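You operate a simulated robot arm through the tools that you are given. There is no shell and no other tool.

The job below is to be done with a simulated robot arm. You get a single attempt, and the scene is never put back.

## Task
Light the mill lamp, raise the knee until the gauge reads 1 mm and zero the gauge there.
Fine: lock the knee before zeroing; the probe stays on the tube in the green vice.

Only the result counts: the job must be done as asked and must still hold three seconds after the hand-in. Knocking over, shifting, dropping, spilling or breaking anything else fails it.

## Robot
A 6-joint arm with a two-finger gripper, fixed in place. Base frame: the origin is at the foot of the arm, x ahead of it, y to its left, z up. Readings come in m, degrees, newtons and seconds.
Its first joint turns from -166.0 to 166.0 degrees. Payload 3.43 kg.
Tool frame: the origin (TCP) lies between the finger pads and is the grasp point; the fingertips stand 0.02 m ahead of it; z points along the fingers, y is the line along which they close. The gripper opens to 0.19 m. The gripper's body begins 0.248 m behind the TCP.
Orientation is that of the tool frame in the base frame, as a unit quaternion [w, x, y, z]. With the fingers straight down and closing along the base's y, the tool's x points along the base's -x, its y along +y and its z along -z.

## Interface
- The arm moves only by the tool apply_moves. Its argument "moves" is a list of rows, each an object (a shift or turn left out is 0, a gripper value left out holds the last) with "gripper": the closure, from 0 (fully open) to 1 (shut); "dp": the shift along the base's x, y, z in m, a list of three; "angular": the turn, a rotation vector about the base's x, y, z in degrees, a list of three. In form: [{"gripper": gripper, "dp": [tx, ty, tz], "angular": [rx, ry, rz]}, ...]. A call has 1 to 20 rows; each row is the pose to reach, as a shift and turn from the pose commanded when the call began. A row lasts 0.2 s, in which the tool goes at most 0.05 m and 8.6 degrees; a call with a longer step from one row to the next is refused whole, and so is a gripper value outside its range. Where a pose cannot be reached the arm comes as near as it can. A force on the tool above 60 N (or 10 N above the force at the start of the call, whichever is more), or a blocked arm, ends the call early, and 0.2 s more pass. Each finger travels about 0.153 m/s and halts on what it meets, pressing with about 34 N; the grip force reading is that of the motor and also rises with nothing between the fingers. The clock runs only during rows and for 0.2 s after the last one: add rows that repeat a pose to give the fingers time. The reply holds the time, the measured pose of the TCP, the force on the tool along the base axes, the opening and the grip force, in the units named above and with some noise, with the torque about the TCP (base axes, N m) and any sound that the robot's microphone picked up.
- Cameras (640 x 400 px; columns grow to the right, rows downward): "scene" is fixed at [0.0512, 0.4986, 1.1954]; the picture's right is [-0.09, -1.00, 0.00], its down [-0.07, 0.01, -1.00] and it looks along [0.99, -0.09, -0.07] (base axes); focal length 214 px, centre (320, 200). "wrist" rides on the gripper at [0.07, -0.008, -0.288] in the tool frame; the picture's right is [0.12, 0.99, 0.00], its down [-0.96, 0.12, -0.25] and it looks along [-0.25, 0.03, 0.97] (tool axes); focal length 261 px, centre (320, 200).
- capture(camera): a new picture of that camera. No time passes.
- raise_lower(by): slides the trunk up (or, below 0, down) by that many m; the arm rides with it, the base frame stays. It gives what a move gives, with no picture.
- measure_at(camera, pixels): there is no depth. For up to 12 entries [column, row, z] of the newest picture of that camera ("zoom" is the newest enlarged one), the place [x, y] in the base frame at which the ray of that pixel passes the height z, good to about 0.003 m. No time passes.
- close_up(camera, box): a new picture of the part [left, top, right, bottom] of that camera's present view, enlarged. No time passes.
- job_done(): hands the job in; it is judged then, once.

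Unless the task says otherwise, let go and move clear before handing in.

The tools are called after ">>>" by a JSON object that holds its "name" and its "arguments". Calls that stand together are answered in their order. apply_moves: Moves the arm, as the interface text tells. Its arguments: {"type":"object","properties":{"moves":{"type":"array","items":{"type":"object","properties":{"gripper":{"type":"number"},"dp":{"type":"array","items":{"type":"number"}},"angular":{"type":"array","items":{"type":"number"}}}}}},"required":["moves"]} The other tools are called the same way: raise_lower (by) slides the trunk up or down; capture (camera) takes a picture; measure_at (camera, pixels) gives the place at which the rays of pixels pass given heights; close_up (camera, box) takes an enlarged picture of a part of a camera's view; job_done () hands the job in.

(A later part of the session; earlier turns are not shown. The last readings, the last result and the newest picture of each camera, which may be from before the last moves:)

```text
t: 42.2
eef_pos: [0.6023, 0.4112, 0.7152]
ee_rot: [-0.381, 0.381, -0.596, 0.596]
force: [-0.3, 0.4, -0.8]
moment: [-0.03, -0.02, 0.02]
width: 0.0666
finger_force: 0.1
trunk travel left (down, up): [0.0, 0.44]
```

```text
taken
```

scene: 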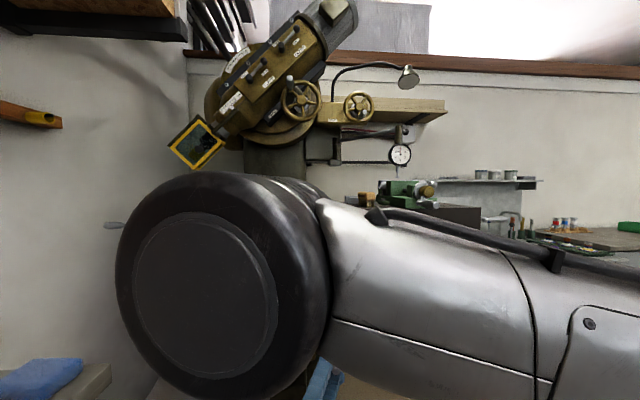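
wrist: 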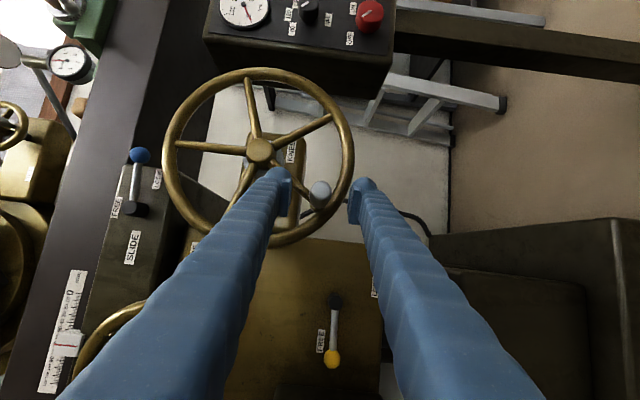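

The handle end shows at (320,190) between the two fingertips, in line with the TCP, and the gauge stays visible in the scene at (400,154). I'll close on the handle.

>>> {"name": "apply_moves", "arguments": {"moves": [{"gripper": 0.8, "dp": [0, 0, 0]}, {"gripper": 0.9, "dp": [0, 0, 0]}, {"gripper": 1.0, "dp": [0, 0, 0]}, {"gripper": 1.0, "dp": [0, 0, 0]}]}}

>>> {"name": "capture", "arguments": {"camera": "wrist"}}

>>> {"name": "close_up", "arguments": {"camera": "scene", "box": [380, 130, 440, 210]}}

```text
t: 43.2
eef_pos: [0.6001, 0.4108, 0.7149]
ee_rot: [-0.38, 0.381, -0.596, 0.596]
force: [3.9, -1.2, 4.3]
moment: [-0.03, -0.03, 0.07]
width: 0.021
finger_force: 45.1
trunk travel left (down, up): [0.0, 0.44]
```

```text
taken
```

wrist: 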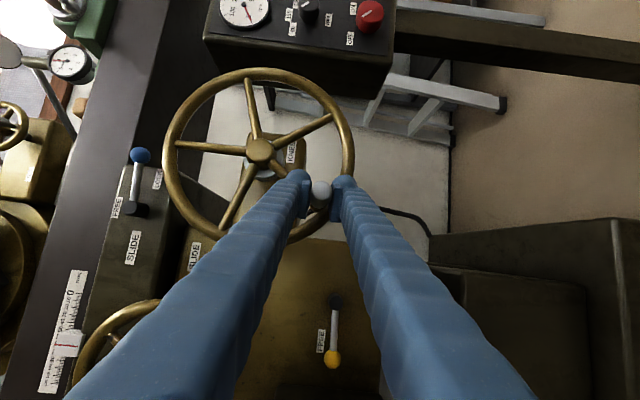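

```text
5.00 times, centred on (410, 170) of scene
```

zoom: 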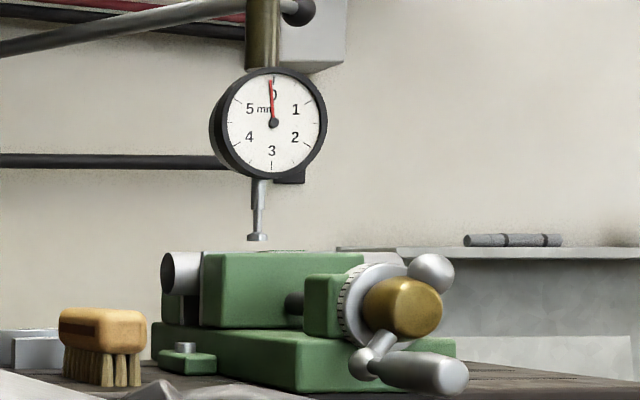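

The handle is gripped (width 0.021). I'll turn the wheel 90° clockwise as seen from the front (towards +y, then up), watching the forces.

>>> {"name": "apply_moves", "arguments": {"moves": [{"gripper": 1.0, "dp": [0, 0.0135, 0.0117]}, {"gripper": 1.0, "dp": [0, 0.0248, 0.0255]}, {"gripper": 1.0, "dp": [0, 0.0335, 0.0411]}, {"gripper": 1.0, "dp": [0, 0.0393, 0.058]}, {"gripper": 1.0, "dp": [0, 0.0422, 0.0756]}, {"gripper": 1.0, "dp": [0, 0.0419, 0.0935]}, {"gripper": 1.0, "dp": [0, 0.0385, 0.111]}, {"gripper": 1.0, "dp": [0, 0.0321, 0.1277]}, {"gripper": 1.0, "dp": [0, 0.023, 0.143]}]}}

>>> {"name": "capture", "arguments": {"camera": "wrist"}}

>>> {"name": "close_up", "arguments": {"camera": "scene", "box": [380, 130, 440, 210]}}

```text
t: 45.2
eef_pos: [0.601, 0.4373, 0.8585]
ee_rot: [-0.382, 0.38, -0.595, 0.597]
force: [-5.5, 11.5, -1.3]
moment: [-0.06, 0.11, 1.24]
width: 0.0212
finger_force: 45.4
trunk travel left (down, up): [0.0, 0.44]
```

```text
taken
```

wrist: 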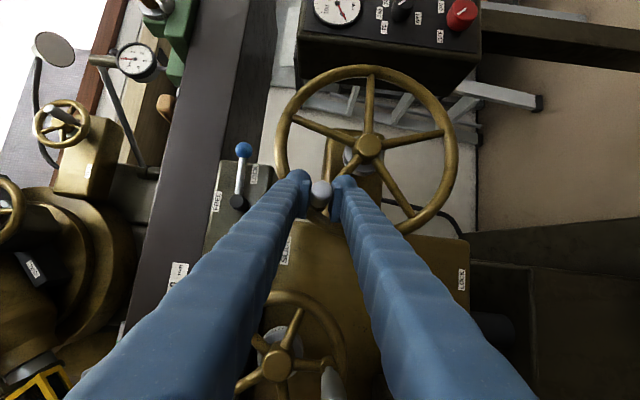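

```text
5.00 times, centred on (410, 170) of scene
```

zoom: 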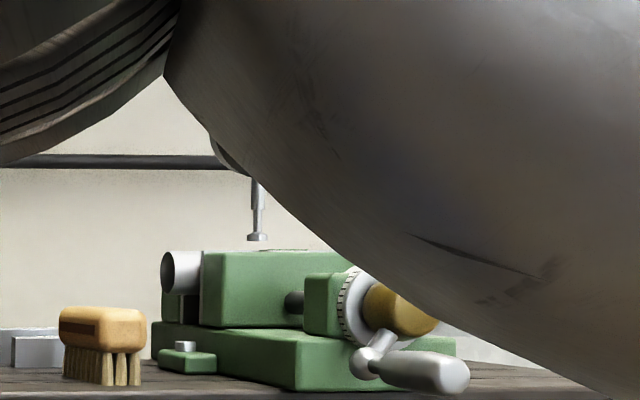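

The wheel turned smoothly, and the vice and brush appear about 2 zoomed px higher, so clockwise raises the knee. I'll complete the rest of the first revolution using the refined hub centre (y 0.352, z 0.800).

>>> {"name": "apply_moves", "arguments": {"moves": [{"gripper": 1.0, "dp": [0, -0.0189, 0.0244]}, {"gripper": 1.0, "dp": [0, -0.0473, 0.0398]}, {"gripper": 1.0, "dp": [0, -0.079, 0.0457]}, {"gripper": 1.0, "dp": [0, -0.111, 0.0415]}, {"gripper": 1.0, "dp": [0, -0.1402, 0.0276]}, {"gripper": 1.0, "dp": [0, -0.1636, 0.0053]}, {"gripper": 1.0, "dp": [0, -0.179, -0.0231]}, {"gripper": 1.0, "dp": [0, -0.1849, -0.0548]}, {"gripper": 1.0, "dp": [0, -0.1807, -0.0868]}, {"gripper": 1.0, "dp": [0, -0.1668, -0.116]}, {"gripper": 1.0, "dp": [0, -0.1445, -0.1394]}, {"gripper": 1.0, "dp": [0, -0.1161, -0.1548]}, {"gripper": 1.0, "dp": [0, -0.0844, -0.1607]}, {"gripper": 1.0, "dp": [0, -0.0524, -0.1564]}, {"gripper": 1.0, "dp": [0, -0.0232, -0.1425]}]}}

>>> {"name": "capture", "arguments": {"camera": "wrist"}}

>>> {"name": "close_up", "arguments": {"camera": "scene", "box": [380, 130, 440, 210]}}

```text
t: 48.4
eef_pos: [0.5987, 0.411, 0.7185]
ee_rot: [0.381, -0.379, 0.597, -0.596]
force: [-17.9, -19.5, 8.6]
moment: [0.02, -0.05, -0.14]
width: 0.021
finger_force: 45.2
trunk travel left (down, up): [0.0, 0.44]
```

```text
taken
```

wrist: 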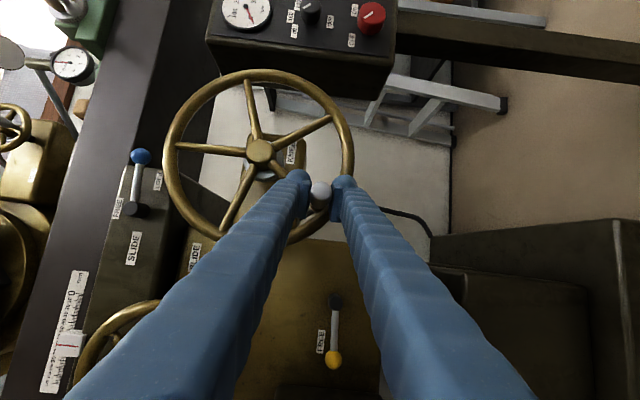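

```text
5.00 times, centred on (410, 170) of scene
```

zoom: 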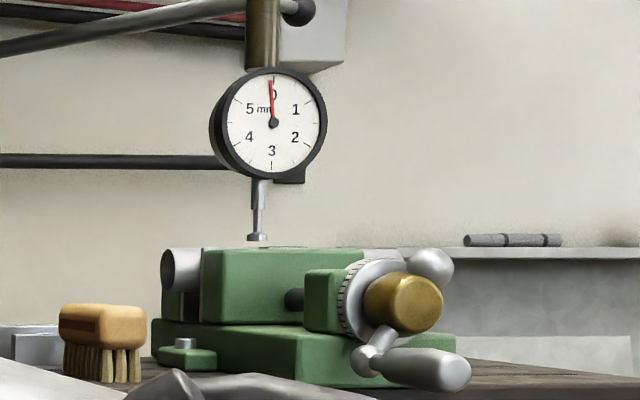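

One revolution raised the vice by about 4 px in the zoom and the wheel itself rose about 4 mm, so roughly 4 mm per turn. The gauge still reads 0, so I'll check the remaining gap at higher zoom.

>>> {"name": "close_up", "arguments": {"camera": "scene", "box": [385, 165, 415, 195]}}

>>> {"name": "close_up", "arguments": {"camera": "wrist", "box": [30, 0, 130, 110]}}

```text
13.33 times, centred on (400, 180) of scene
```

zoom: 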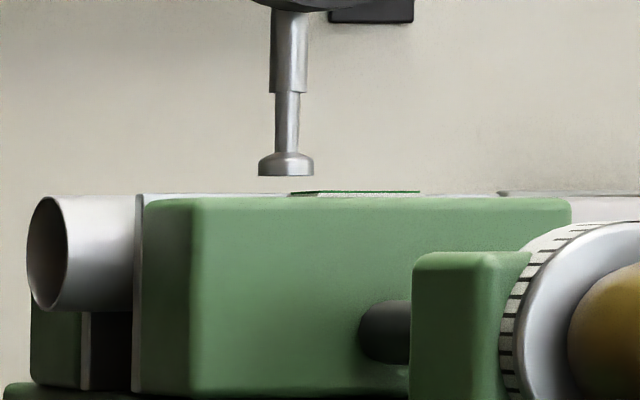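

```text
3.64 times, centred on (80, 55) of wrist
```

zoom: 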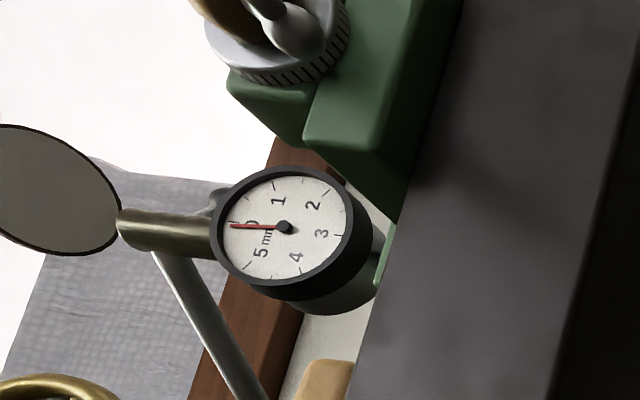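

At 13× zoom the probe tip bottom is at row 175 and the tube top at about row 194, where the 34.9 mm tube spans ~115 px, so about 5.5–6 mm of gap remains. I'll do one more full revolution.

>>> {"name": "apply_moves", "arguments": {"moves": [{"gripper": 1.0, "dp": [0, 0.0234, 0.0261]}, {"gripper": 1.0, "dp": [0, 0.0388, 0.0547]}, {"gripper": 1.0, "dp": [0, 0.0447, 0.0866]}, {"gripper": 1.0, "dp": [0, 0.0404, 0.1188]}, {"gripper": 1.0, "dp": [0, 0.0265, 0.1482]}, {"gripper": 1.0, "dp": [0, 0.0043, 0.1718]}, {"gripper": 1.0, "dp": [0, -0.0241, 0.1874]}, {"gripper": 1.0, "dp": [0, -0.0558, 0.1935]}, {"gripper": 1.0, "dp": [0, -0.0878, 0.1894]}, {"gripper": 1.0, "dp": [0, -0.117, 0.1757]}, {"gripper": 1.0, "dp": [0, -0.1404, 0.1537]}, {"gripper": 1.0, "dp": [0, -0.1558, 0.1255]}, {"gripper": 1.0, "dp": [0, -0.1617, 0.094]}, {"gripper": 1.0, "dp": [0, -0.1575, 0.0622]}, {"gripper": 1.0, "dp": [0, -0.1436, 0.0332]}, {"gripper": 1.0, "dp": [0, -0.1213, 0.01]}, {"gripper": 1.0, "dp": [0, -0.0929, -0.0052]}, {"gripper": 1.0, "dp": [0, -0.0612, -0.0109]}, {"gripper": 1.0, "dp": [0, -0.0292, -0.0064]}, {"gripper": 1.0, "dp": [0, 0.0, 0.0077]}]}}

>>> {"name": "close_up", "arguments": {"camera": "scene", "box": [385, 165, 415, 195]}}

>>> {"name": "close_up", "arguments": {"camera": "scene", "box": [380, 130, 420, 170]}}

>>> {"name": "capture", "arguments": {"camera": "wrist"}}

```text
t: 52.6
eef_pos: [0.601, 0.4144, 0.7245]
ee_rot: [-0.382, 0.382, -0.595, 0.596]
force: [11.6, -0.3, -9.4]
moment: [0.02, 0.0, 0.38]
width: 0.0209
finger_force: 45.2
trunk travel left (down, up): [0.0, 0.44]
```

```text
13.33 times, centred on (400, 180) of scene
```

zoom: 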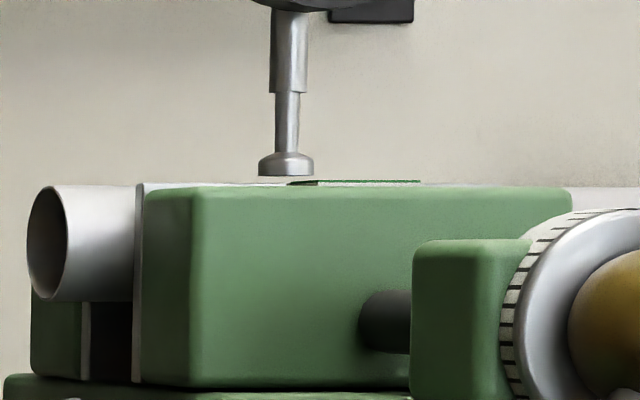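

```text
10.00 times, centred on (400, 150) of scene
```

zoom: 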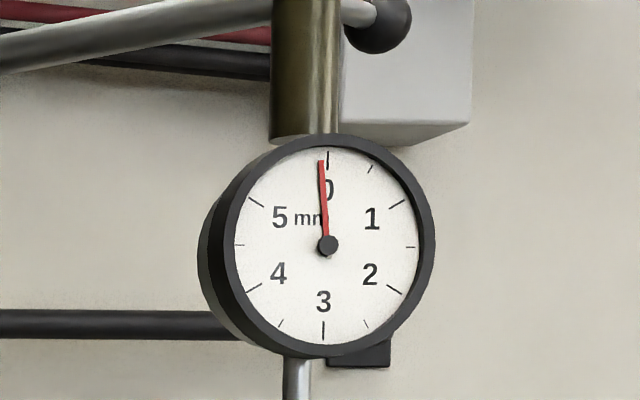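

```text
taken
```

wrist: 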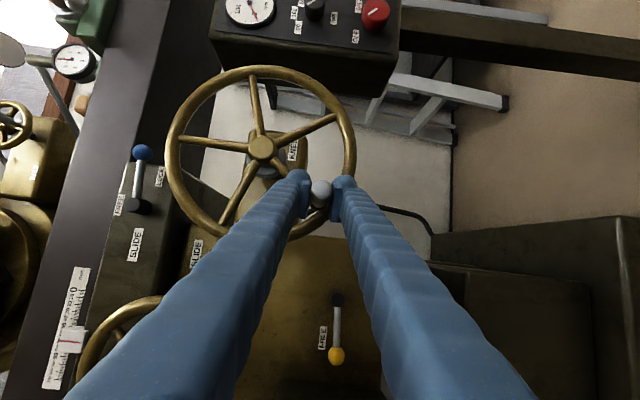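

That revolution raised the tube from row 195 to 185 (about 3 mm), and the gauge still rests just left of 0. About 2.4 mm remains to contact plus the 1 mm reading, so I'll turn another 270° and check the needle.

>>> {"name": "apply_moves", "arguments": {"moves": [{"gripper": 1.0, "dp": [0, 0.0241, 0.0209]}, {"gripper": 1.0, "dp": [0, 0.0395, 0.0494]}, {"gripper": 1.0, "dp": [0, 0.0454, 0.0813]}, {"gripper": 1.0, "dp": [0, 0.0411, 0.1134]}, {"gripper": 1.0, "dp": [0, 0.0272, 0.1428]}, {"gripper": 1.0, "dp": [0, 0.005, 0.1663]}, {"gripper": 1.0, "dp": [0, -0.0234, 0.1819]}, {"gripper": 1.0, "dp": [0, -0.0551, 0.1879]}, {"gripper": 1.0, "dp": [0, -0.0871, 0.1838]}, {"gripper": 1.0, "dp": [0, -0.1163, 0.17]}, {"gripper": 1.0, "dp": [0, -0.1397, 0.148]}, {"gripper": 1.0, "dp": [0, -0.1551, 0.1197]}, {"gripper": 1.0, "dp": [0, -0.161, 0.0882]}, {"gripper": 1.0, "dp": [0, -0.1567, 0.0563]}, {"gripper": 1.0, "dp": [0, -0.1428, 0.0273]}]}}

>>> {"name": "capture", "arguments": {"camera": "scene"}}

>>> {"name": "capture", "arguments": {"camera": "wrist"}}

>>> {"name": "close_up", "arguments": {"camera": "scene", "box": [380, 130, 420, 170]}}

>>> {"name": "close_up", "arguments": {"camera": "scene", "box": [385, 165, 415, 195]}}

```text
t: 55.8
eef_pos: [0.5997, 0.2674, 0.7486]
ee_rot: [0.38, -0.381, 0.597, -0.595]
force: [-17.5, -10.5, -5.5]
moment: [0.04, 0.05, -1.02]
width: 0.0215
finger_force: 44.7
trunk travel left (down, up): [0.0, 0.44]
```

```text
taken
```

scene: 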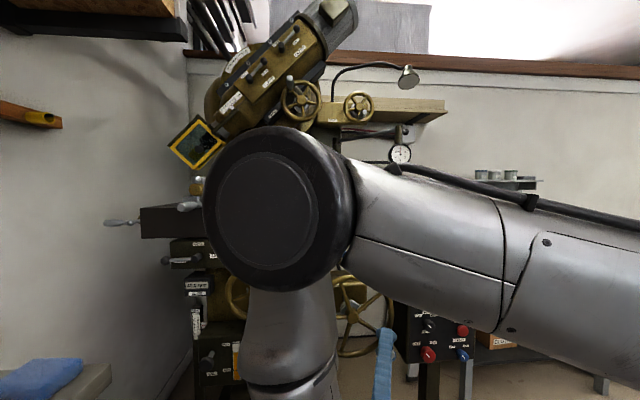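

```text
taken
```

wrist: 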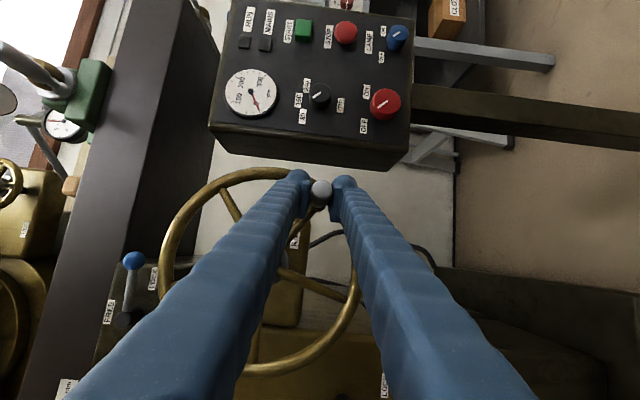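

```text
10.00 times, centred on (400, 150) of scene
```

zoom: 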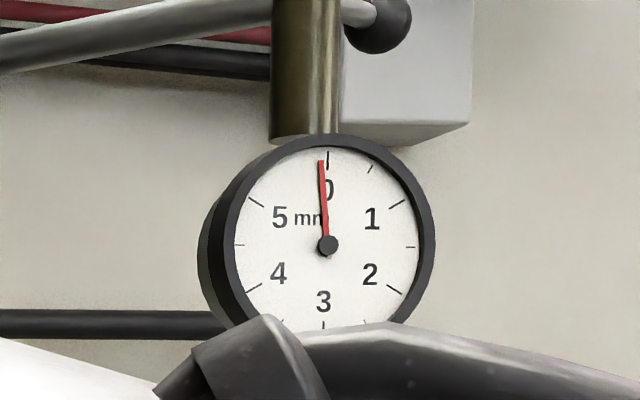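

```text
13.33 times, centred on (400, 180) of scene
```

zoom: 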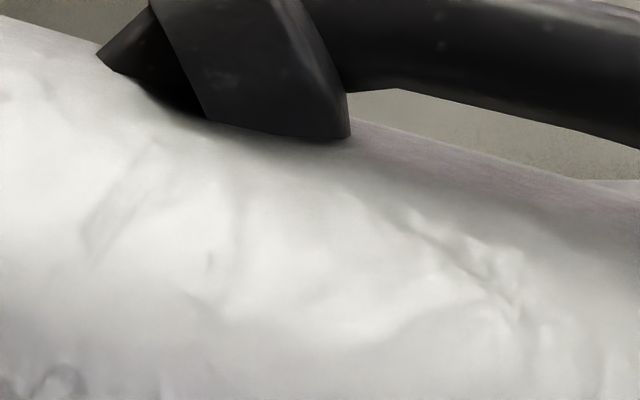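

The dial is still visible above the arm and reads 0. I'll turn the last 90° of this revolution (about 0.75 mm) and check again.

>>> {"name": "apply_moves", "arguments": {"moves": [{"gripper": 1.0, "dp": [0, 0.0222, -0.0232]}, {"gripper": 1.0, "dp": [0, 0.0506, -0.0385]}, {"gripper": 1.0, "dp": [0, 0.0823, -0.0442]}, {"gripper": 1.0, "dp": [0, 0.1143, -0.0398]}, {"gripper": 1.0, "dp": [0, 0.1435, -0.0257]}]}}

>>> {"name": "close_up", "arguments": {"camera": "scene", "box": [380, 130, 420, 170]}}

>>> {"name": "close_up", "arguments": {"camera": "scene", "box": [385, 165, 415, 195]}}

```text
t: 57.0
eef_pos: [0.6006, 0.4127, 0.724]
ee_rot: [-0.382, 0.381, -0.595, 0.595]
force: [-14.6, 2.5, -14.7]
moment: [0.07, 0.04, 0.18]
width: 0.021
finger_force: 45.1
trunk travel left (down, up): [0.0, 0.44]
```

```text
10.00 times, centred on (400, 150) of scene
```

zoom: 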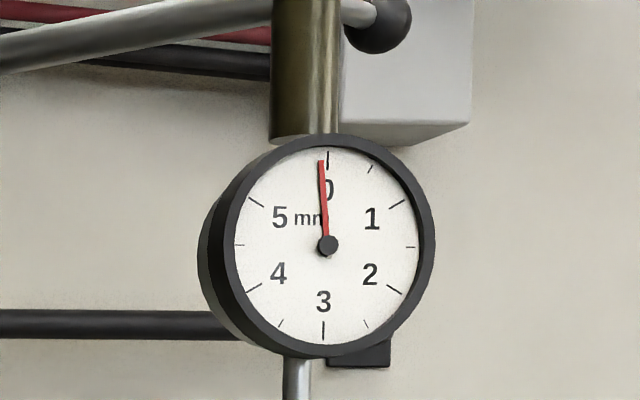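

```text
13.33 times, centred on (400, 180) of scene
```

zoom: 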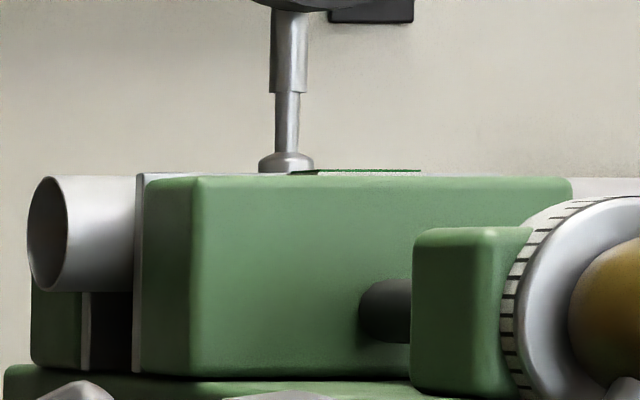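

The probe tip now touches or nearly touches the tube (tip bottom and tube top both at about row 173), and the gauge still shows 0. I'll advance in small 36° steps (~0.3 mm) and read the dial each time.

>>> {"name": "apply_moves", "arguments": {"moves": [{"gripper": 1.0, "dp": [0, 0.0164, 0.0133]}, {"gripper": 1.0, "dp": [0, 0.0295, 0.0305]}, {"gripper": 1.0, "dp": [0, 0.0388, 0.0501]}]}}

>>> {"name": "close_up", "arguments": {"camera": "scene", "box": [380, 130, 420, 170]}}

>>> {"name": "close_up", "arguments": {"camera": "wrist", "box": [30, 0, 150, 110]}}

```text
t: 57.8
eef_pos: [0.601, 0.4521, 0.7756]
ee_rot: [-0.38, 0.38, -0.595, 0.597]
force: [-1.8, -7.1, -8.8]
moment: [0.01, 0.05, 0.4]
width: 0.0213
finger_force: 44.9
trunk travel left (down, up): [0.0, 0.44]
```

```text
10.00 times, centred on (400, 150) of scene
```

zoom: 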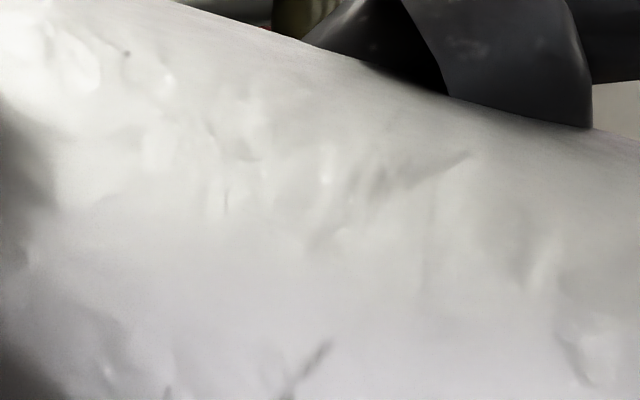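

```text
3.64 times, centred on (90, 55) of wrist
```

zoom: 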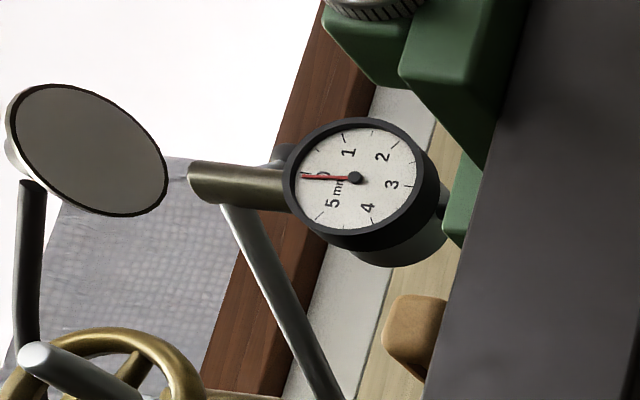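

The scene view is blocked here, but the wrist camera sees the dial. I'll zoom in more on it.

>>> {"name": "close_up", "arguments": {"camera": "wrist", "box": [80, 30, 118, 66]}}

```text
11.11 times, centred on (99, 48) of wrist
```

zoom: 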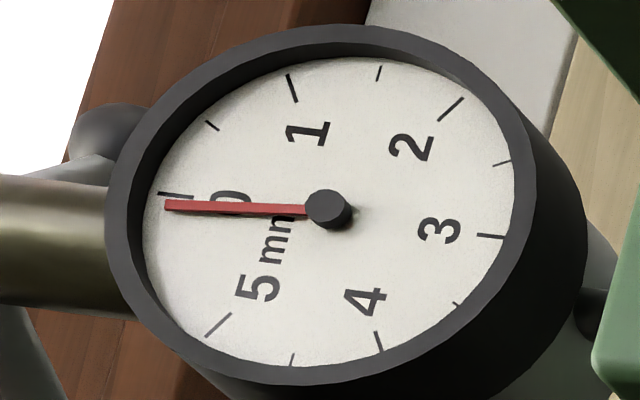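

The needle is still at its rest position, about -0.1. I'll continue another 36°.

>>> {"name": "apply_moves", "arguments": {"moves": [{"gripper": 1.0, "dp": [0, 0.005, 0.021]}, {"gripper": 1.0, "dp": [0, 0.0056, 0.0427]}, {"gripper": 1.0, "dp": [0, 0.0016, 0.064]}]}}

>>> {"name": "capture", "arguments": {"camera": "wrist"}}

>>> {"name": "close_up", "arguments": {"camera": "wrist", "box": [100, 25, 170, 85]}}

```text
t: 58.6
eef_pos: [0.6015, 0.4527, 0.8407]
ee_rot: [-0.381, 0.38, -0.595, 0.597]
force: [-5.5, -8.7, -11.0]
moment: [0.02, 0.08, 1.12]
width: 0.0213
finger_force: 44.9
trunk travel left (down, up): [0.0, 0.44]
```

```text
taken
```

wrist: 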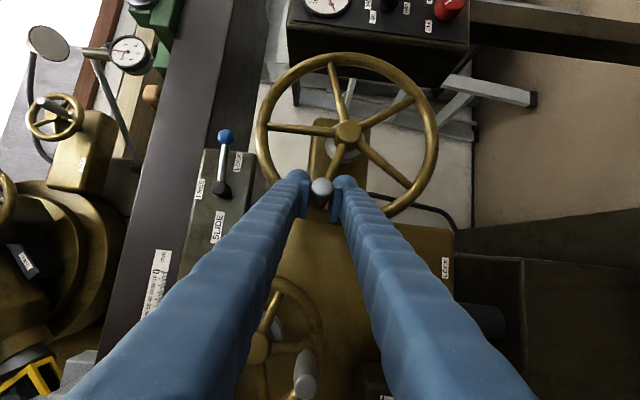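

```text
6.67 times, centred on (135, 55) of wrist
```

zoom: 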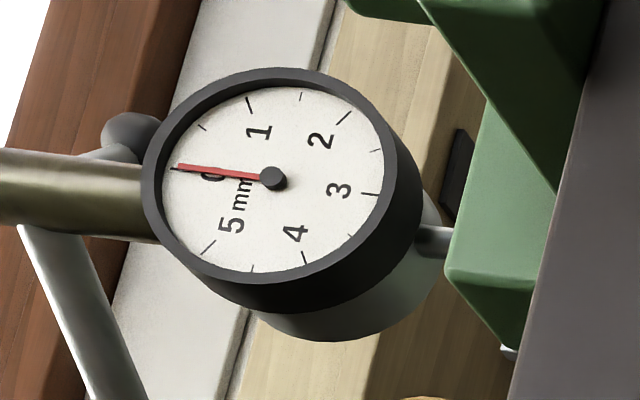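

The needle has crossed to about +0.1, so contact is made and about 0.9 mm remains (roughly 108° at 3 mm/turn). I'll turn 72° and read again.

>>> {"name": "apply_moves", "arguments": {"moves": [{"gripper": 1.0, "dp": [0, -0.0082, 0.02]}, {"gripper": 1.0, "dp": [0, -0.0204, 0.0379]}, {"gripper": 1.0, "dp": [0, -0.0361, 0.0529]}, {"gripper": 1.0, "dp": [0, -0.0545, 0.0642]}, {"gripper": 1.0, "dp": [0, -0.0748, 0.0716]}, {"gripper": 1.0, "dp": [0, -0.0962, 0.0745]}]}}

>>> {"name": "capture", "arguments": {"camera": "wrist"}}

>>> {"name": "capture", "arguments": {"camera": "scene"}}

```text
t: 60.0
eef_pos: [0.6015, 0.3558, 0.9143]
ee_rot: [-0.38, 0.38, -0.596, 0.597]
force: [2.1, 8.6, 2.3]
moment: [0.0, 0.06, 1.3]
width: 0.0213
finger_force: 44.6
trunk travel left (down, up): [0.0, 0.44]
```

```text
taken
```

wrist: 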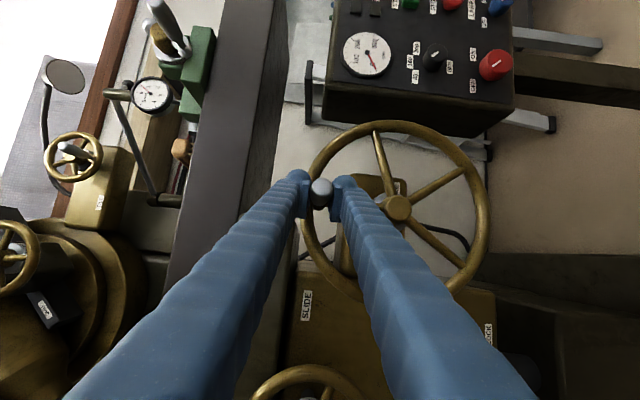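

```text
taken
```

scene: 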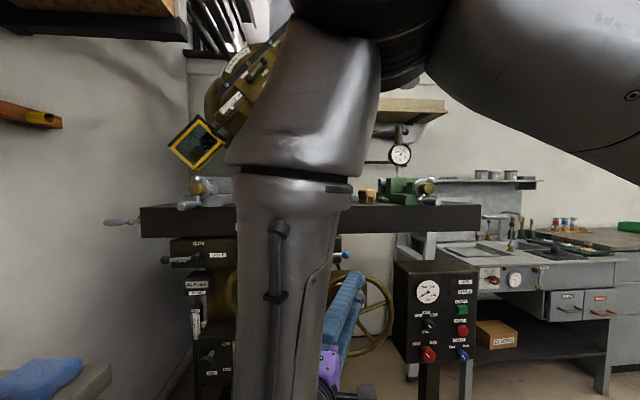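

Both cameras now see the dial, at (400,154) in the scene and (152,94) in the wrist view. I'll read it in both.

>>> {"name": "close_up", "arguments": {"camera": "scene", "box": [386, 140, 414, 168]}}

>>> {"name": "close_up", "arguments": {"camera": "wrist", "box": [122, 66, 186, 122]}}

```text
14.29 times, centred on (400, 154) of scene
```

zoom: 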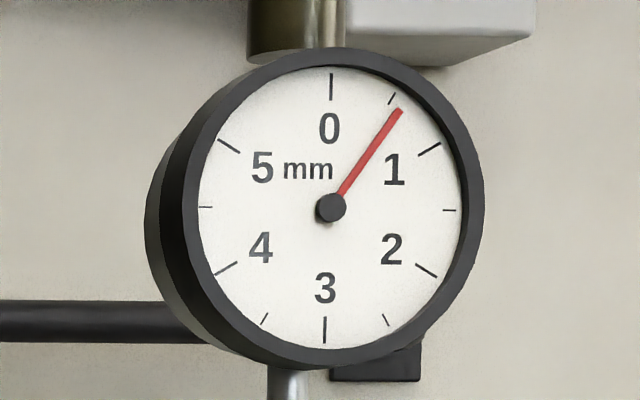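

```text
7.14 times, centred on (154, 94) of wrist
```

zoom: 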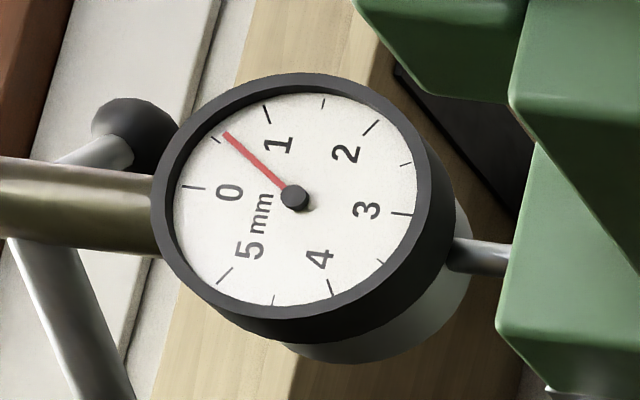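

Both views read about 0.6 mm (needle just past the half tick), which matches 3 mm/turn. I need another ~0.4 mm, so I'll turn 42° and read again.

>>> {"name": "apply_moves", "arguments": {"moves": [{"gripper": 1.0, "dp": [0, -0.0215, -0.0016]}, {"gripper": 1.0, "dp": [0, -0.0422, -0.0077]}, {"gripper": 1.0, "dp": [0, -0.0612, -0.0179]}, {"gripper": 1.0, "dp": [0, -0.0697, -0.0243]}, {"gripper": 1.0, "dp": [0, -0.0697, -0.0243]}]}}

>>> {"name": "close_up", "arguments": {"camera": "scene", "box": [386, 140, 414, 168]}}

>>> {"name": "capture", "arguments": {"camera": "wrist"}}

```text
t: 61.2
eef_pos: [0.6019, 0.2852, 0.8891]
ee_rot: [-0.38, 0.381, -0.596, 0.596]
force: [19.8, 8.7, 13.9]
moment: [-0.06, -0.06, 0.46]
width: 0.0212
finger_force: 45.2
trunk travel left (down, up): [0.0, 0.44]
```

```text
14.29 times, centred on (400, 154) of scene
```

zoom: 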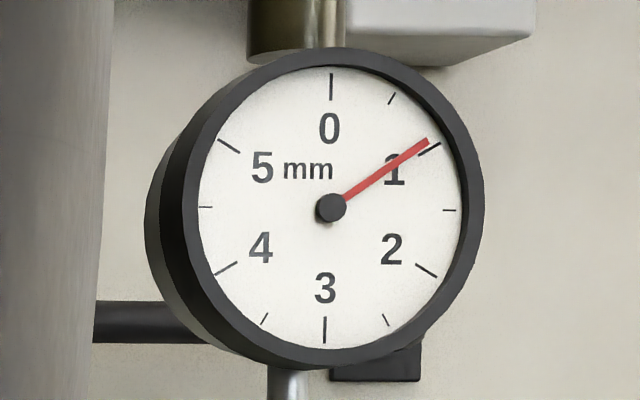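

```text
taken
```

wrist: 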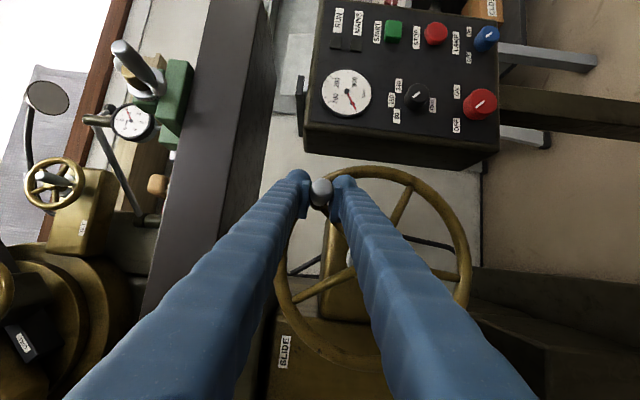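

The needle reads about 0.92 in the scene view (tip at (428,139) against the "1" tick end at (441,142)). I'll cross-check with the wrist camera before the last few degrees.

>>> {"name": "close_up", "arguments": {"camera": "wrist", "box": [108, 96, 160, 146]}}

```text
8.00 times, centred on (134, 121) of wrist
```

zoom: 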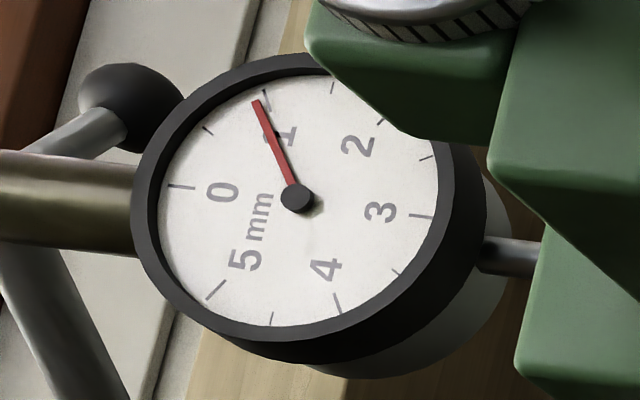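

The affine dial fit gives 0.93 in the scene view and 0.96 in the wrist view, so about 0.06 mm is missing. I'll turn 7° more.

>>> {"name": "apply_moves", "arguments": {"moves": [{"gripper": 1.0, "dp": [0, -0.0045, -0.0042]}, {"gripper": 1.0, "dp": [0, -0.0091, -0.0087]}, {"gripper": 1.0, "dp": [0, -0.0091, -0.0087]}]}}

>>> {"name": "close_up", "arguments": {"camera": "scene", "box": [386, 140, 414, 168]}}

>>> {"name": "close_up", "arguments": {"camera": "wrist", "box": [96, 96, 160, 146]}}

```text
t: 62.0
eef_pos: [0.6019, 0.2762, 0.8791]
ee_rot: [0.381, -0.38, 0.596, -0.596]
force: [23.3, 2.8, 20.6]
moment: [-0.08, -0.08, 0.02]
width: 0.0211
finger_force: 44.9
trunk travel left (down, up): [0.0, 0.44]
```

```text
14.29 times, centred on (400, 154) of scene
```

zoom: 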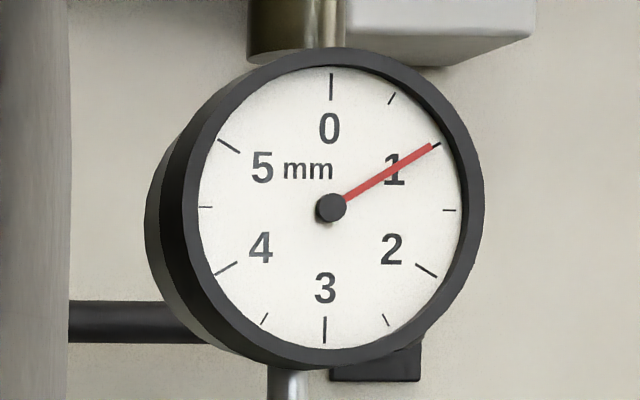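

```text
8.00 times, centred on (128, 121) of wrist
```

zoom: 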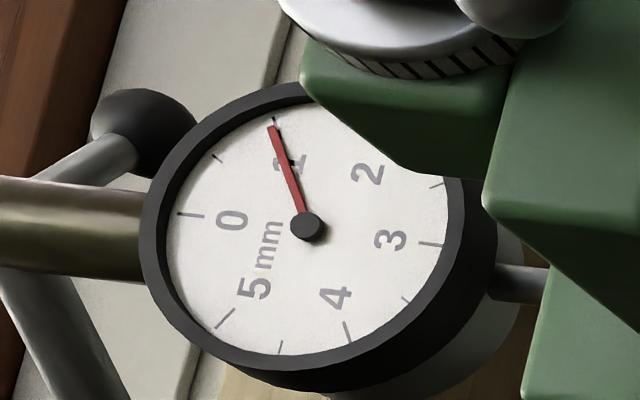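

Both views now read about 0.99 mm (scene 0.985, wrist 0.995), with the needle on the "1" tick. I'll release the handle gently, back off and re-read.

>>> {"name": "apply_moves", "arguments": {"moves": [{"gripper": 0.9, "dp": [0, 0, 0]}, {"gripper": 0.8, "dp": [0, 0, 0]}, {"gripper": 0.7, "dp": [0, 0, 0]}, {"gripper": 0.65, "dp": [0, 0, 0]}, {"gripper": 0.65, "dp": [-0.03, 0, 0]}, {"gripper": 0.65, "dp": [-0.06, 0, 0]}, {"gripper": 0.65, "dp": [-0.09, 0.0, 0]}]}}

>>> {"name": "capture", "arguments": {"camera": "wrist"}}

>>> {"name": "close_up", "arguments": {"camera": "scene", "box": [386, 140, 414, 168]}}

```text
t: 63.6
eef_pos: [0.5106, 0.275, 0.8787]
ee_rot: [-0.38, 0.38, -0.596, 0.596]
force: [0.9, -0.6, 0.1]
moment: [0.01, 0.0, -0.02]
width: 0.0665
finger_force: 0.1
trunk travel left (down, up): [0.0, 0.44]
```

```text
taken
```

wrist: 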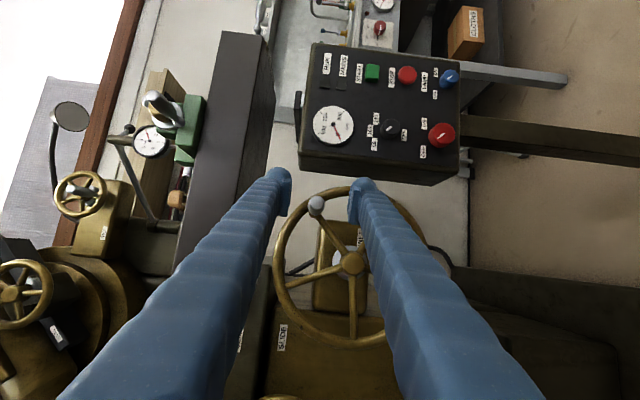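

```text
14.29 times, centred on (400, 154) of scene
```

zoom: 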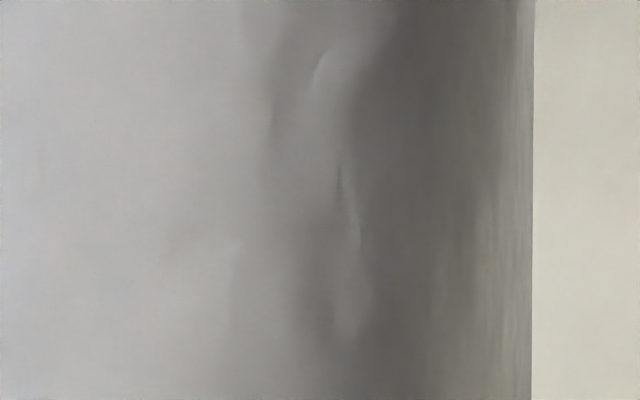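

>>> {"name": "close_up", "arguments": {"camera": "wrist", "box": [125, 115, 180, 165]}}

```text
8.00 times, centred on (152, 140) of wrist
```

zoom: 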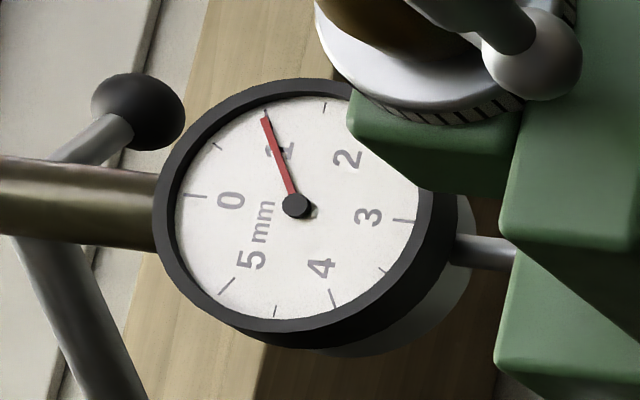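

The gauge holds at about 0.99 after release. Now I'll go back to the lock lever, whose ball should be at about (0.724, 0.623, 0.68) after the ~10.6 mm rise, straightening the tool on the way.

>>> {"name": "apply_moves", "arguments": {"moves": [{"gripper": 0.65, "dp": [0.0, 0.03, -0.017], "angular": [0, 0, 2]}, {"gripper": 0.65, "dp": [0.0, 0.06, -0.034], "angular": [0, 0, 4]}, {"gripper": 0.65, "dp": [0.0, 0.09, -0.051], "angular": [0, 0, 6]}, {"gripper": 0.65, "dp": [0.0, 0.12, -0.068], "angular": [0, 0, 8]}, {"gripper": 0.65, "dp": [0.0, 0.15, -0.085], "angular": [0, 0, 10.5]}, {"gripper": 0.65, "dp": [0.0, 0.18, -0.102], "angular": [0, 0, 13]}, {"gripper": 0.65, "dp": [0.0, 0.21, -0.119], "angular": [0, 0, 15]}, {"gripper": 0.65, "dp": [0.0, 0.24, -0.136], "angular": [0, 0, 17]}, {"gripper": 0.65, "dp": [0.0, 0.27, -0.153], "angular": [0, 0, 19]}, {"gripper": 0.65, "dp": [0.0, 0.3, -0.17], "angular": [0, 0, 21]}, {"gripper": 0.65, "dp": [0.0, 0.33, -0.187], "angular": [0, 0, 23]}, {"gripper": 0.65, "dp": [0.0, 0.345, -0.199], "angular": [0, 0, 25]}, {"gripper": 0.65, "dp": [0.0, 0.345, -0.199], "angular": [0, 0, 25]}]}}

>>> {"name": "capture", "arguments": {"camera": "wrist"}}

>>> {"name": "close_up", "arguments": {"camera": "scene", "box": [386, 140, 414, 168]}}

```text
t: 66.4
eef_pos: [0.5105, 0.6243, 0.6822]
ee_rot: [0.501, -0.5, 0.5, -0.499]
force: [0.7, -0.1, 0.5]
moment: [-0.01, 0.0, 0.0]
width: 0.0666
finger_force: 0.1
trunk travel left (down, up): [0.0, 0.44]
```

```text
taken
```

wrist: 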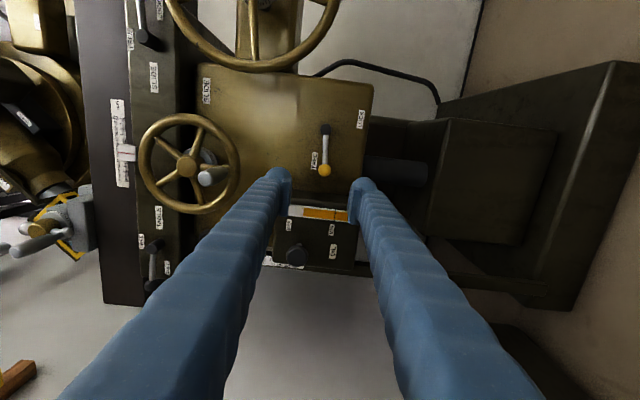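

```text
14.29 times, centred on (400, 154) of scene
```

zoom: 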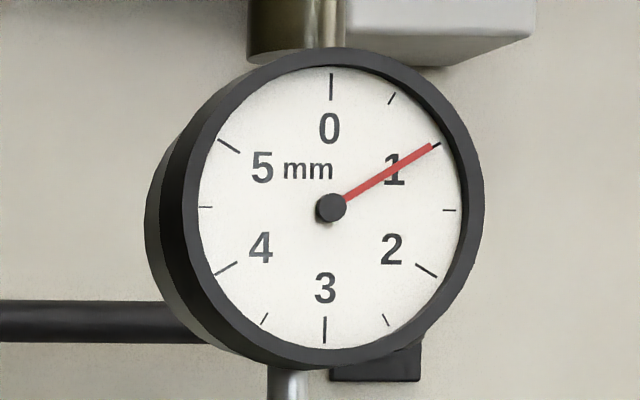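

The gauge holds at 0.985–0.99, and the lever ball is at (325,170) in the wrist view. I'll zoom in on the lever for alignment.

>>> {"name": "close_up", "arguments": {"camera": "wrist", "box": [280, 100, 380, 200]}}

>>> {"name": "measure_at", "arguments": {"camera": "wrist", "pixels": [[325, 170, 0.67], [325, 170, 0.672], [325, 170, 0.676], [325, 170, 0.68], [326, 130, 0.676], [326, 130, 0.68]]}}

```text
4.00 times, centred on (330, 150) of wrist
```

zoom: 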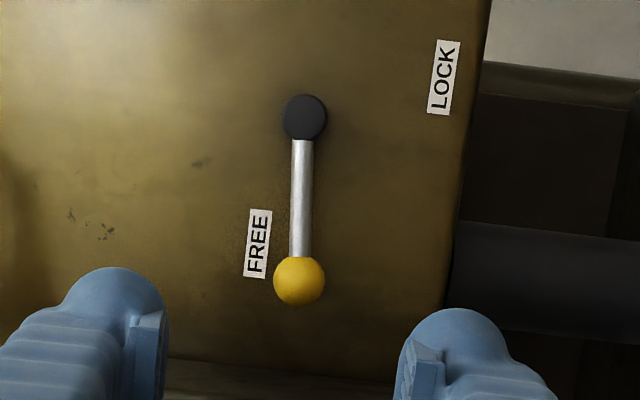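

```text
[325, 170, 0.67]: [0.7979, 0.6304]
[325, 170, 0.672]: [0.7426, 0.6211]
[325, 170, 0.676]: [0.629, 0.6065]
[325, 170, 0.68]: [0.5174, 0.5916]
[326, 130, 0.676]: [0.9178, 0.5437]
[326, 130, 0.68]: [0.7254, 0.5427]
```

The lever is about 5° short of horizontal, with its ball at about (0.724, 0.622, 0.673). I'll advance with the fingers above and below it and grip.

>>> {"name": "apply_moves", "arguments": {"moves": [{"gripper": 0.65, "dp": [0.04, -0.004, -0.005]}, {"gripper": 0.65, "dp": [0.08, -0.007, -0.009]}, {"gripper": 0.65, "dp": [0.12, -0.007, -0.009]}, {"gripper": 0.65, "dp": [0.16, -0.007, -0.009]}, {"gripper": 0.65, "dp": [0.2, -0.007, -0.009]}, {"gripper": 0.8, "dp": [0.202, -0.007, -0.009]}, {"gripper": 0.9, "dp": [0.202, -0.007, -0.009]}, {"gripper": 1.0, "dp": [0.202, -0.007, -0.009]}, {"gripper": 1.0, "dp": [0.202, -0.007, -0.009]}]}}

>>> {"name": "close_up", "arguments": {"camera": "wrist", "box": [260, 90, 420, 220]}}

>>> {"name": "close_up", "arguments": {"camera": "scene", "box": [386, 140, 414, 168]}}

```text
t: 68.4
eef_pos: [0.7135, 0.6165, 0.6753]
ee_rot: [0.501, -0.5, 0.5, -0.499]
force: [1.8, 5.5, 0.5]
moment: [-0.02, -0.03, 0.11]
width: 0.0232
finger_force: 45.4
trunk travel left (down, up): [0.0, 0.44]
```

```text
3.08 times, centred on (340, 155) of wrist
```

zoom: 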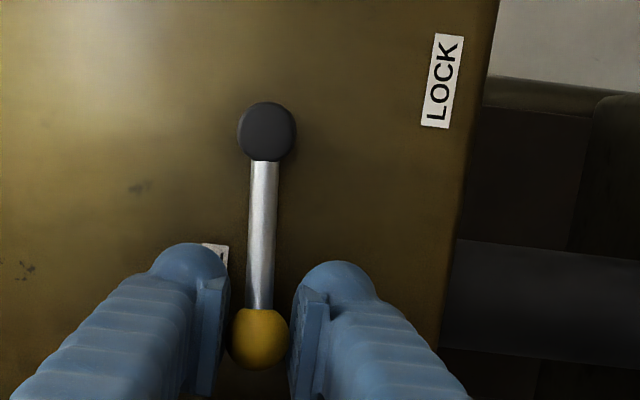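

```text
14.29 times, centred on (400, 154) of scene
```

zoom: 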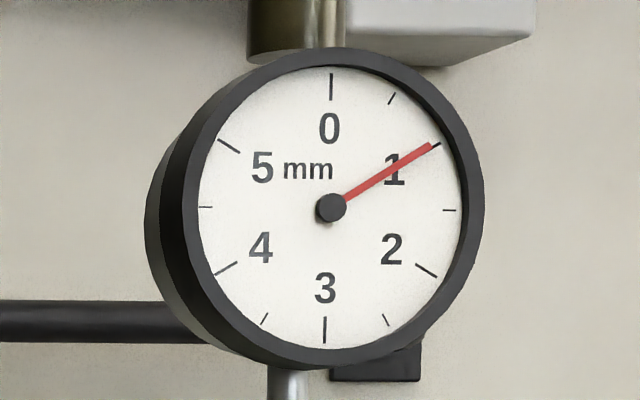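

The ball is gripped (0.0232 m) and the gauge still sits at the 1 mark. I'll swing the lever back down to LOCK.

>>> {"name": "apply_moves", "arguments": {"moves": [{"gripper": 1.0, "dp": [0, -0.0014, -0.0091], "angular": [-7.5, 0, 0]}, {"gripper": 1.0, "dp": [0, -0.0041, -0.0182], "angular": [-15, 0, 0]}, {"gripper": 1.0, "dp": [0, -0.0079, -0.0269], "angular": [-23, 0, 0]}, {"gripper": 1.0, "dp": [0, -0.0128, -0.035], "angular": [-31, 0, 0]}, {"gripper": 1.0, "dp": [0, -0.0187, -0.0423], "angular": [-39, 0, 0]}, {"gripper": 1.0, "dp": [0, -0.0255, -0.0489], "angular": [-47, 0, 0]}, {"gripper": 1.0, "dp": [0, -0.0332, -0.0545], "angular": [-55, 0, 0]}, {"gripper": 1.0, "dp": [0, -0.0414, -0.059], "angular": [-63, 0, 0]}, {"gripper": 1.0, "dp": [0, -0.0503, -0.0625], "angular": [-71, 0, 0]}, {"gripper": 1.0, "dp": [0, -0.0594, -0.0647], "angular": [-79, 0, 0]}, {"gripper": 1.0, "dp": [0, -0.0688, -0.0657], "angular": [-86, 0, 0]}, {"gripper": 1.0, "dp": [0, -0.0745, -0.0658], "angular": [-90, 0, 0]}, {"gripper": 1.0, "dp": [0, -0.0745, -0.0658], "angular": [-90, 0, 0]}]}}

>>> {"name": "capture", "arguments": {"camera": "wrist"}}

>>> {"name": "close_up", "arguments": {"camera": "scene", "box": [386, 140, 414, 168]}}

```text
t: 71.2
eef_pos: [0.7119, 0.5442, 0.6077]
ee_rot: [-0.003, 0.707, 0.001, 0.707]
force: [33.7, 32.9, 20.2]
moment: [0.02, -0.23, 0.08]
width: 0.0234
finger_force: 45.1
trunk travel left (down, up): [0.0, 0.44]
```

```text
taken
```

wrist: 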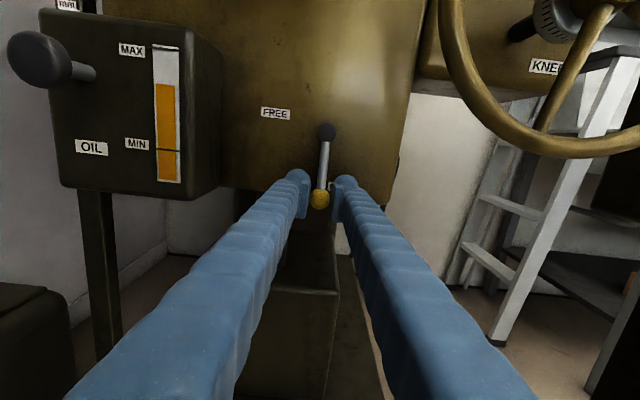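

```text
14.29 times, centred on (400, 154) of scene
```

zoom: 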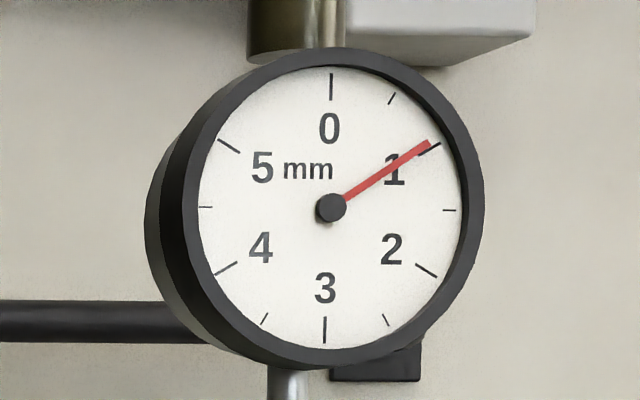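

The lever is down at LOCK, though the needle now reads slightly lower (about 0.95), perhaps from the tool pressing on the lever. I'll release, back off and re-read.

>>> {"name": "apply_moves", "arguments": {"moves": [{"gripper": 0.9, "dp": [0, 0, 0]}, {"gripper": 0.75, "dp": [0, 0, 0]}, {"gripper": 0.65, "dp": [0, 0, 0]}, {"gripper": 0.65, "dp": [-0.04, 0, 0]}, {"gripper": 0.65, "dp": [-0.08, 0, 0]}, {"gripper": 0.65, "dp": [-0.12, 0, 0]}, {"gripper": 0.65, "dp": [-0.16, 0, 0]}, {"gripper": 0.65, "dp": [-0.19, 0, 0]}]}}

>>> {"name": "capture", "arguments": {"camera": "wrist"}}

>>> {"name": "close_up", "arguments": {"camera": "scene", "box": [386, 140, 414, 168]}}

>>> {"name": "close_up", "arguments": {"camera": "wrist", "box": [260, 80, 380, 200]}}

```text
t: 73.0
eef_pos: [0.5232, 0.5399, 0.608]
ee_rot: [0.001, 0.707, -0.001, 0.707]
force: [0.6, -0.1, 0.8]
moment: [0.01, -0.02, 0.03]
width: 0.0662
finger_force: 0.0
trunk travel left (down, up): [0.0, 0.44]
```

```text
taken
```

wrist: 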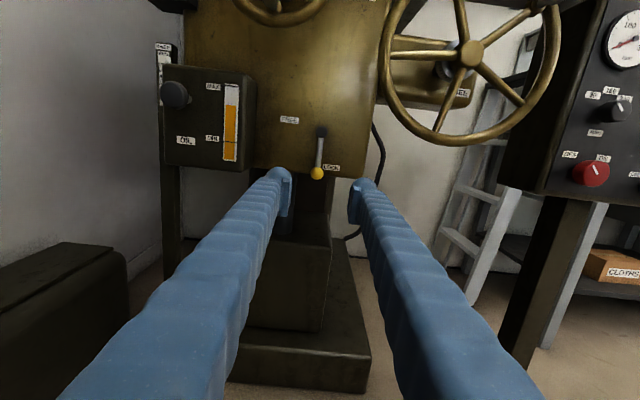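

```text
14.29 times, centred on (400, 154) of scene
```

zoom: 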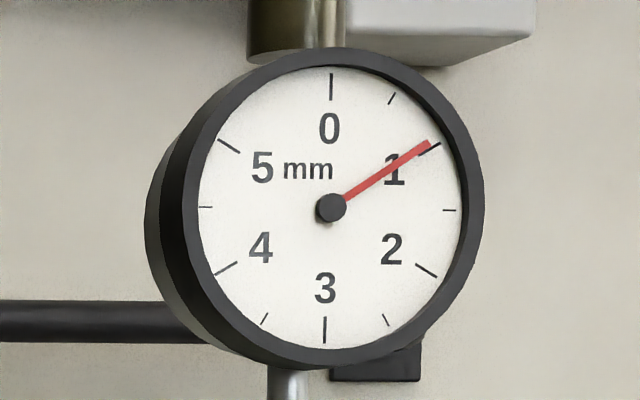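

```text
3.33 times, centred on (320, 140) of wrist
```

zoom: 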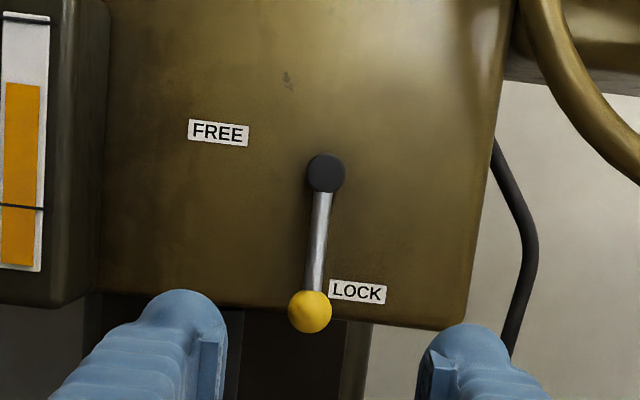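

The lever is at LOCK, but the needle settled a little lower than before. I'll measure it at higher magnification.

>>> {"name": "close_up", "arguments": {"camera": "scene", "box": [390, 144, 412, 164]}}

>>> {"name": "close_up", "arguments": {"camera": "scene", "box": [399, 146, 411, 156]}}

```text
16.00 times, centred on (401, 154) of scene
```

zoom: 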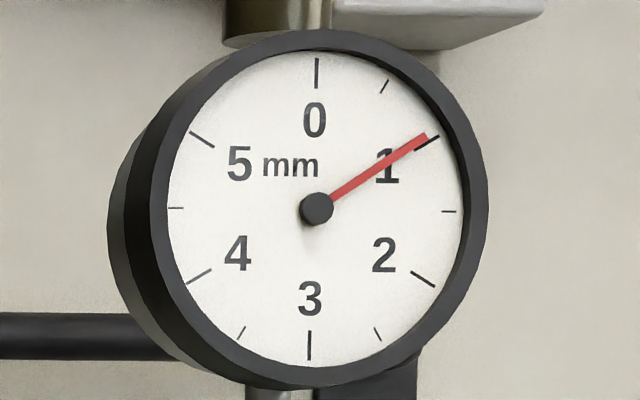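

```text
16.00 times, centred on (405, 151) of scene
```

zoom: 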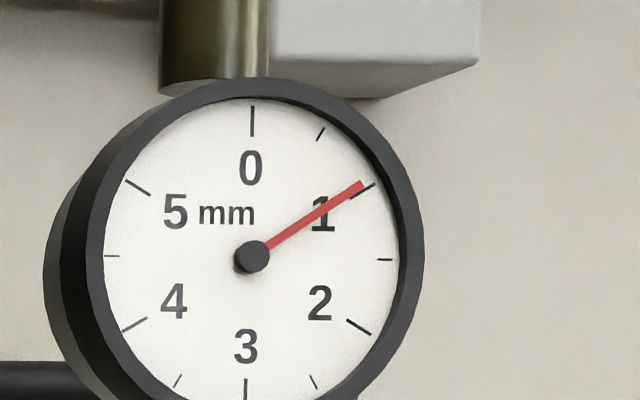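

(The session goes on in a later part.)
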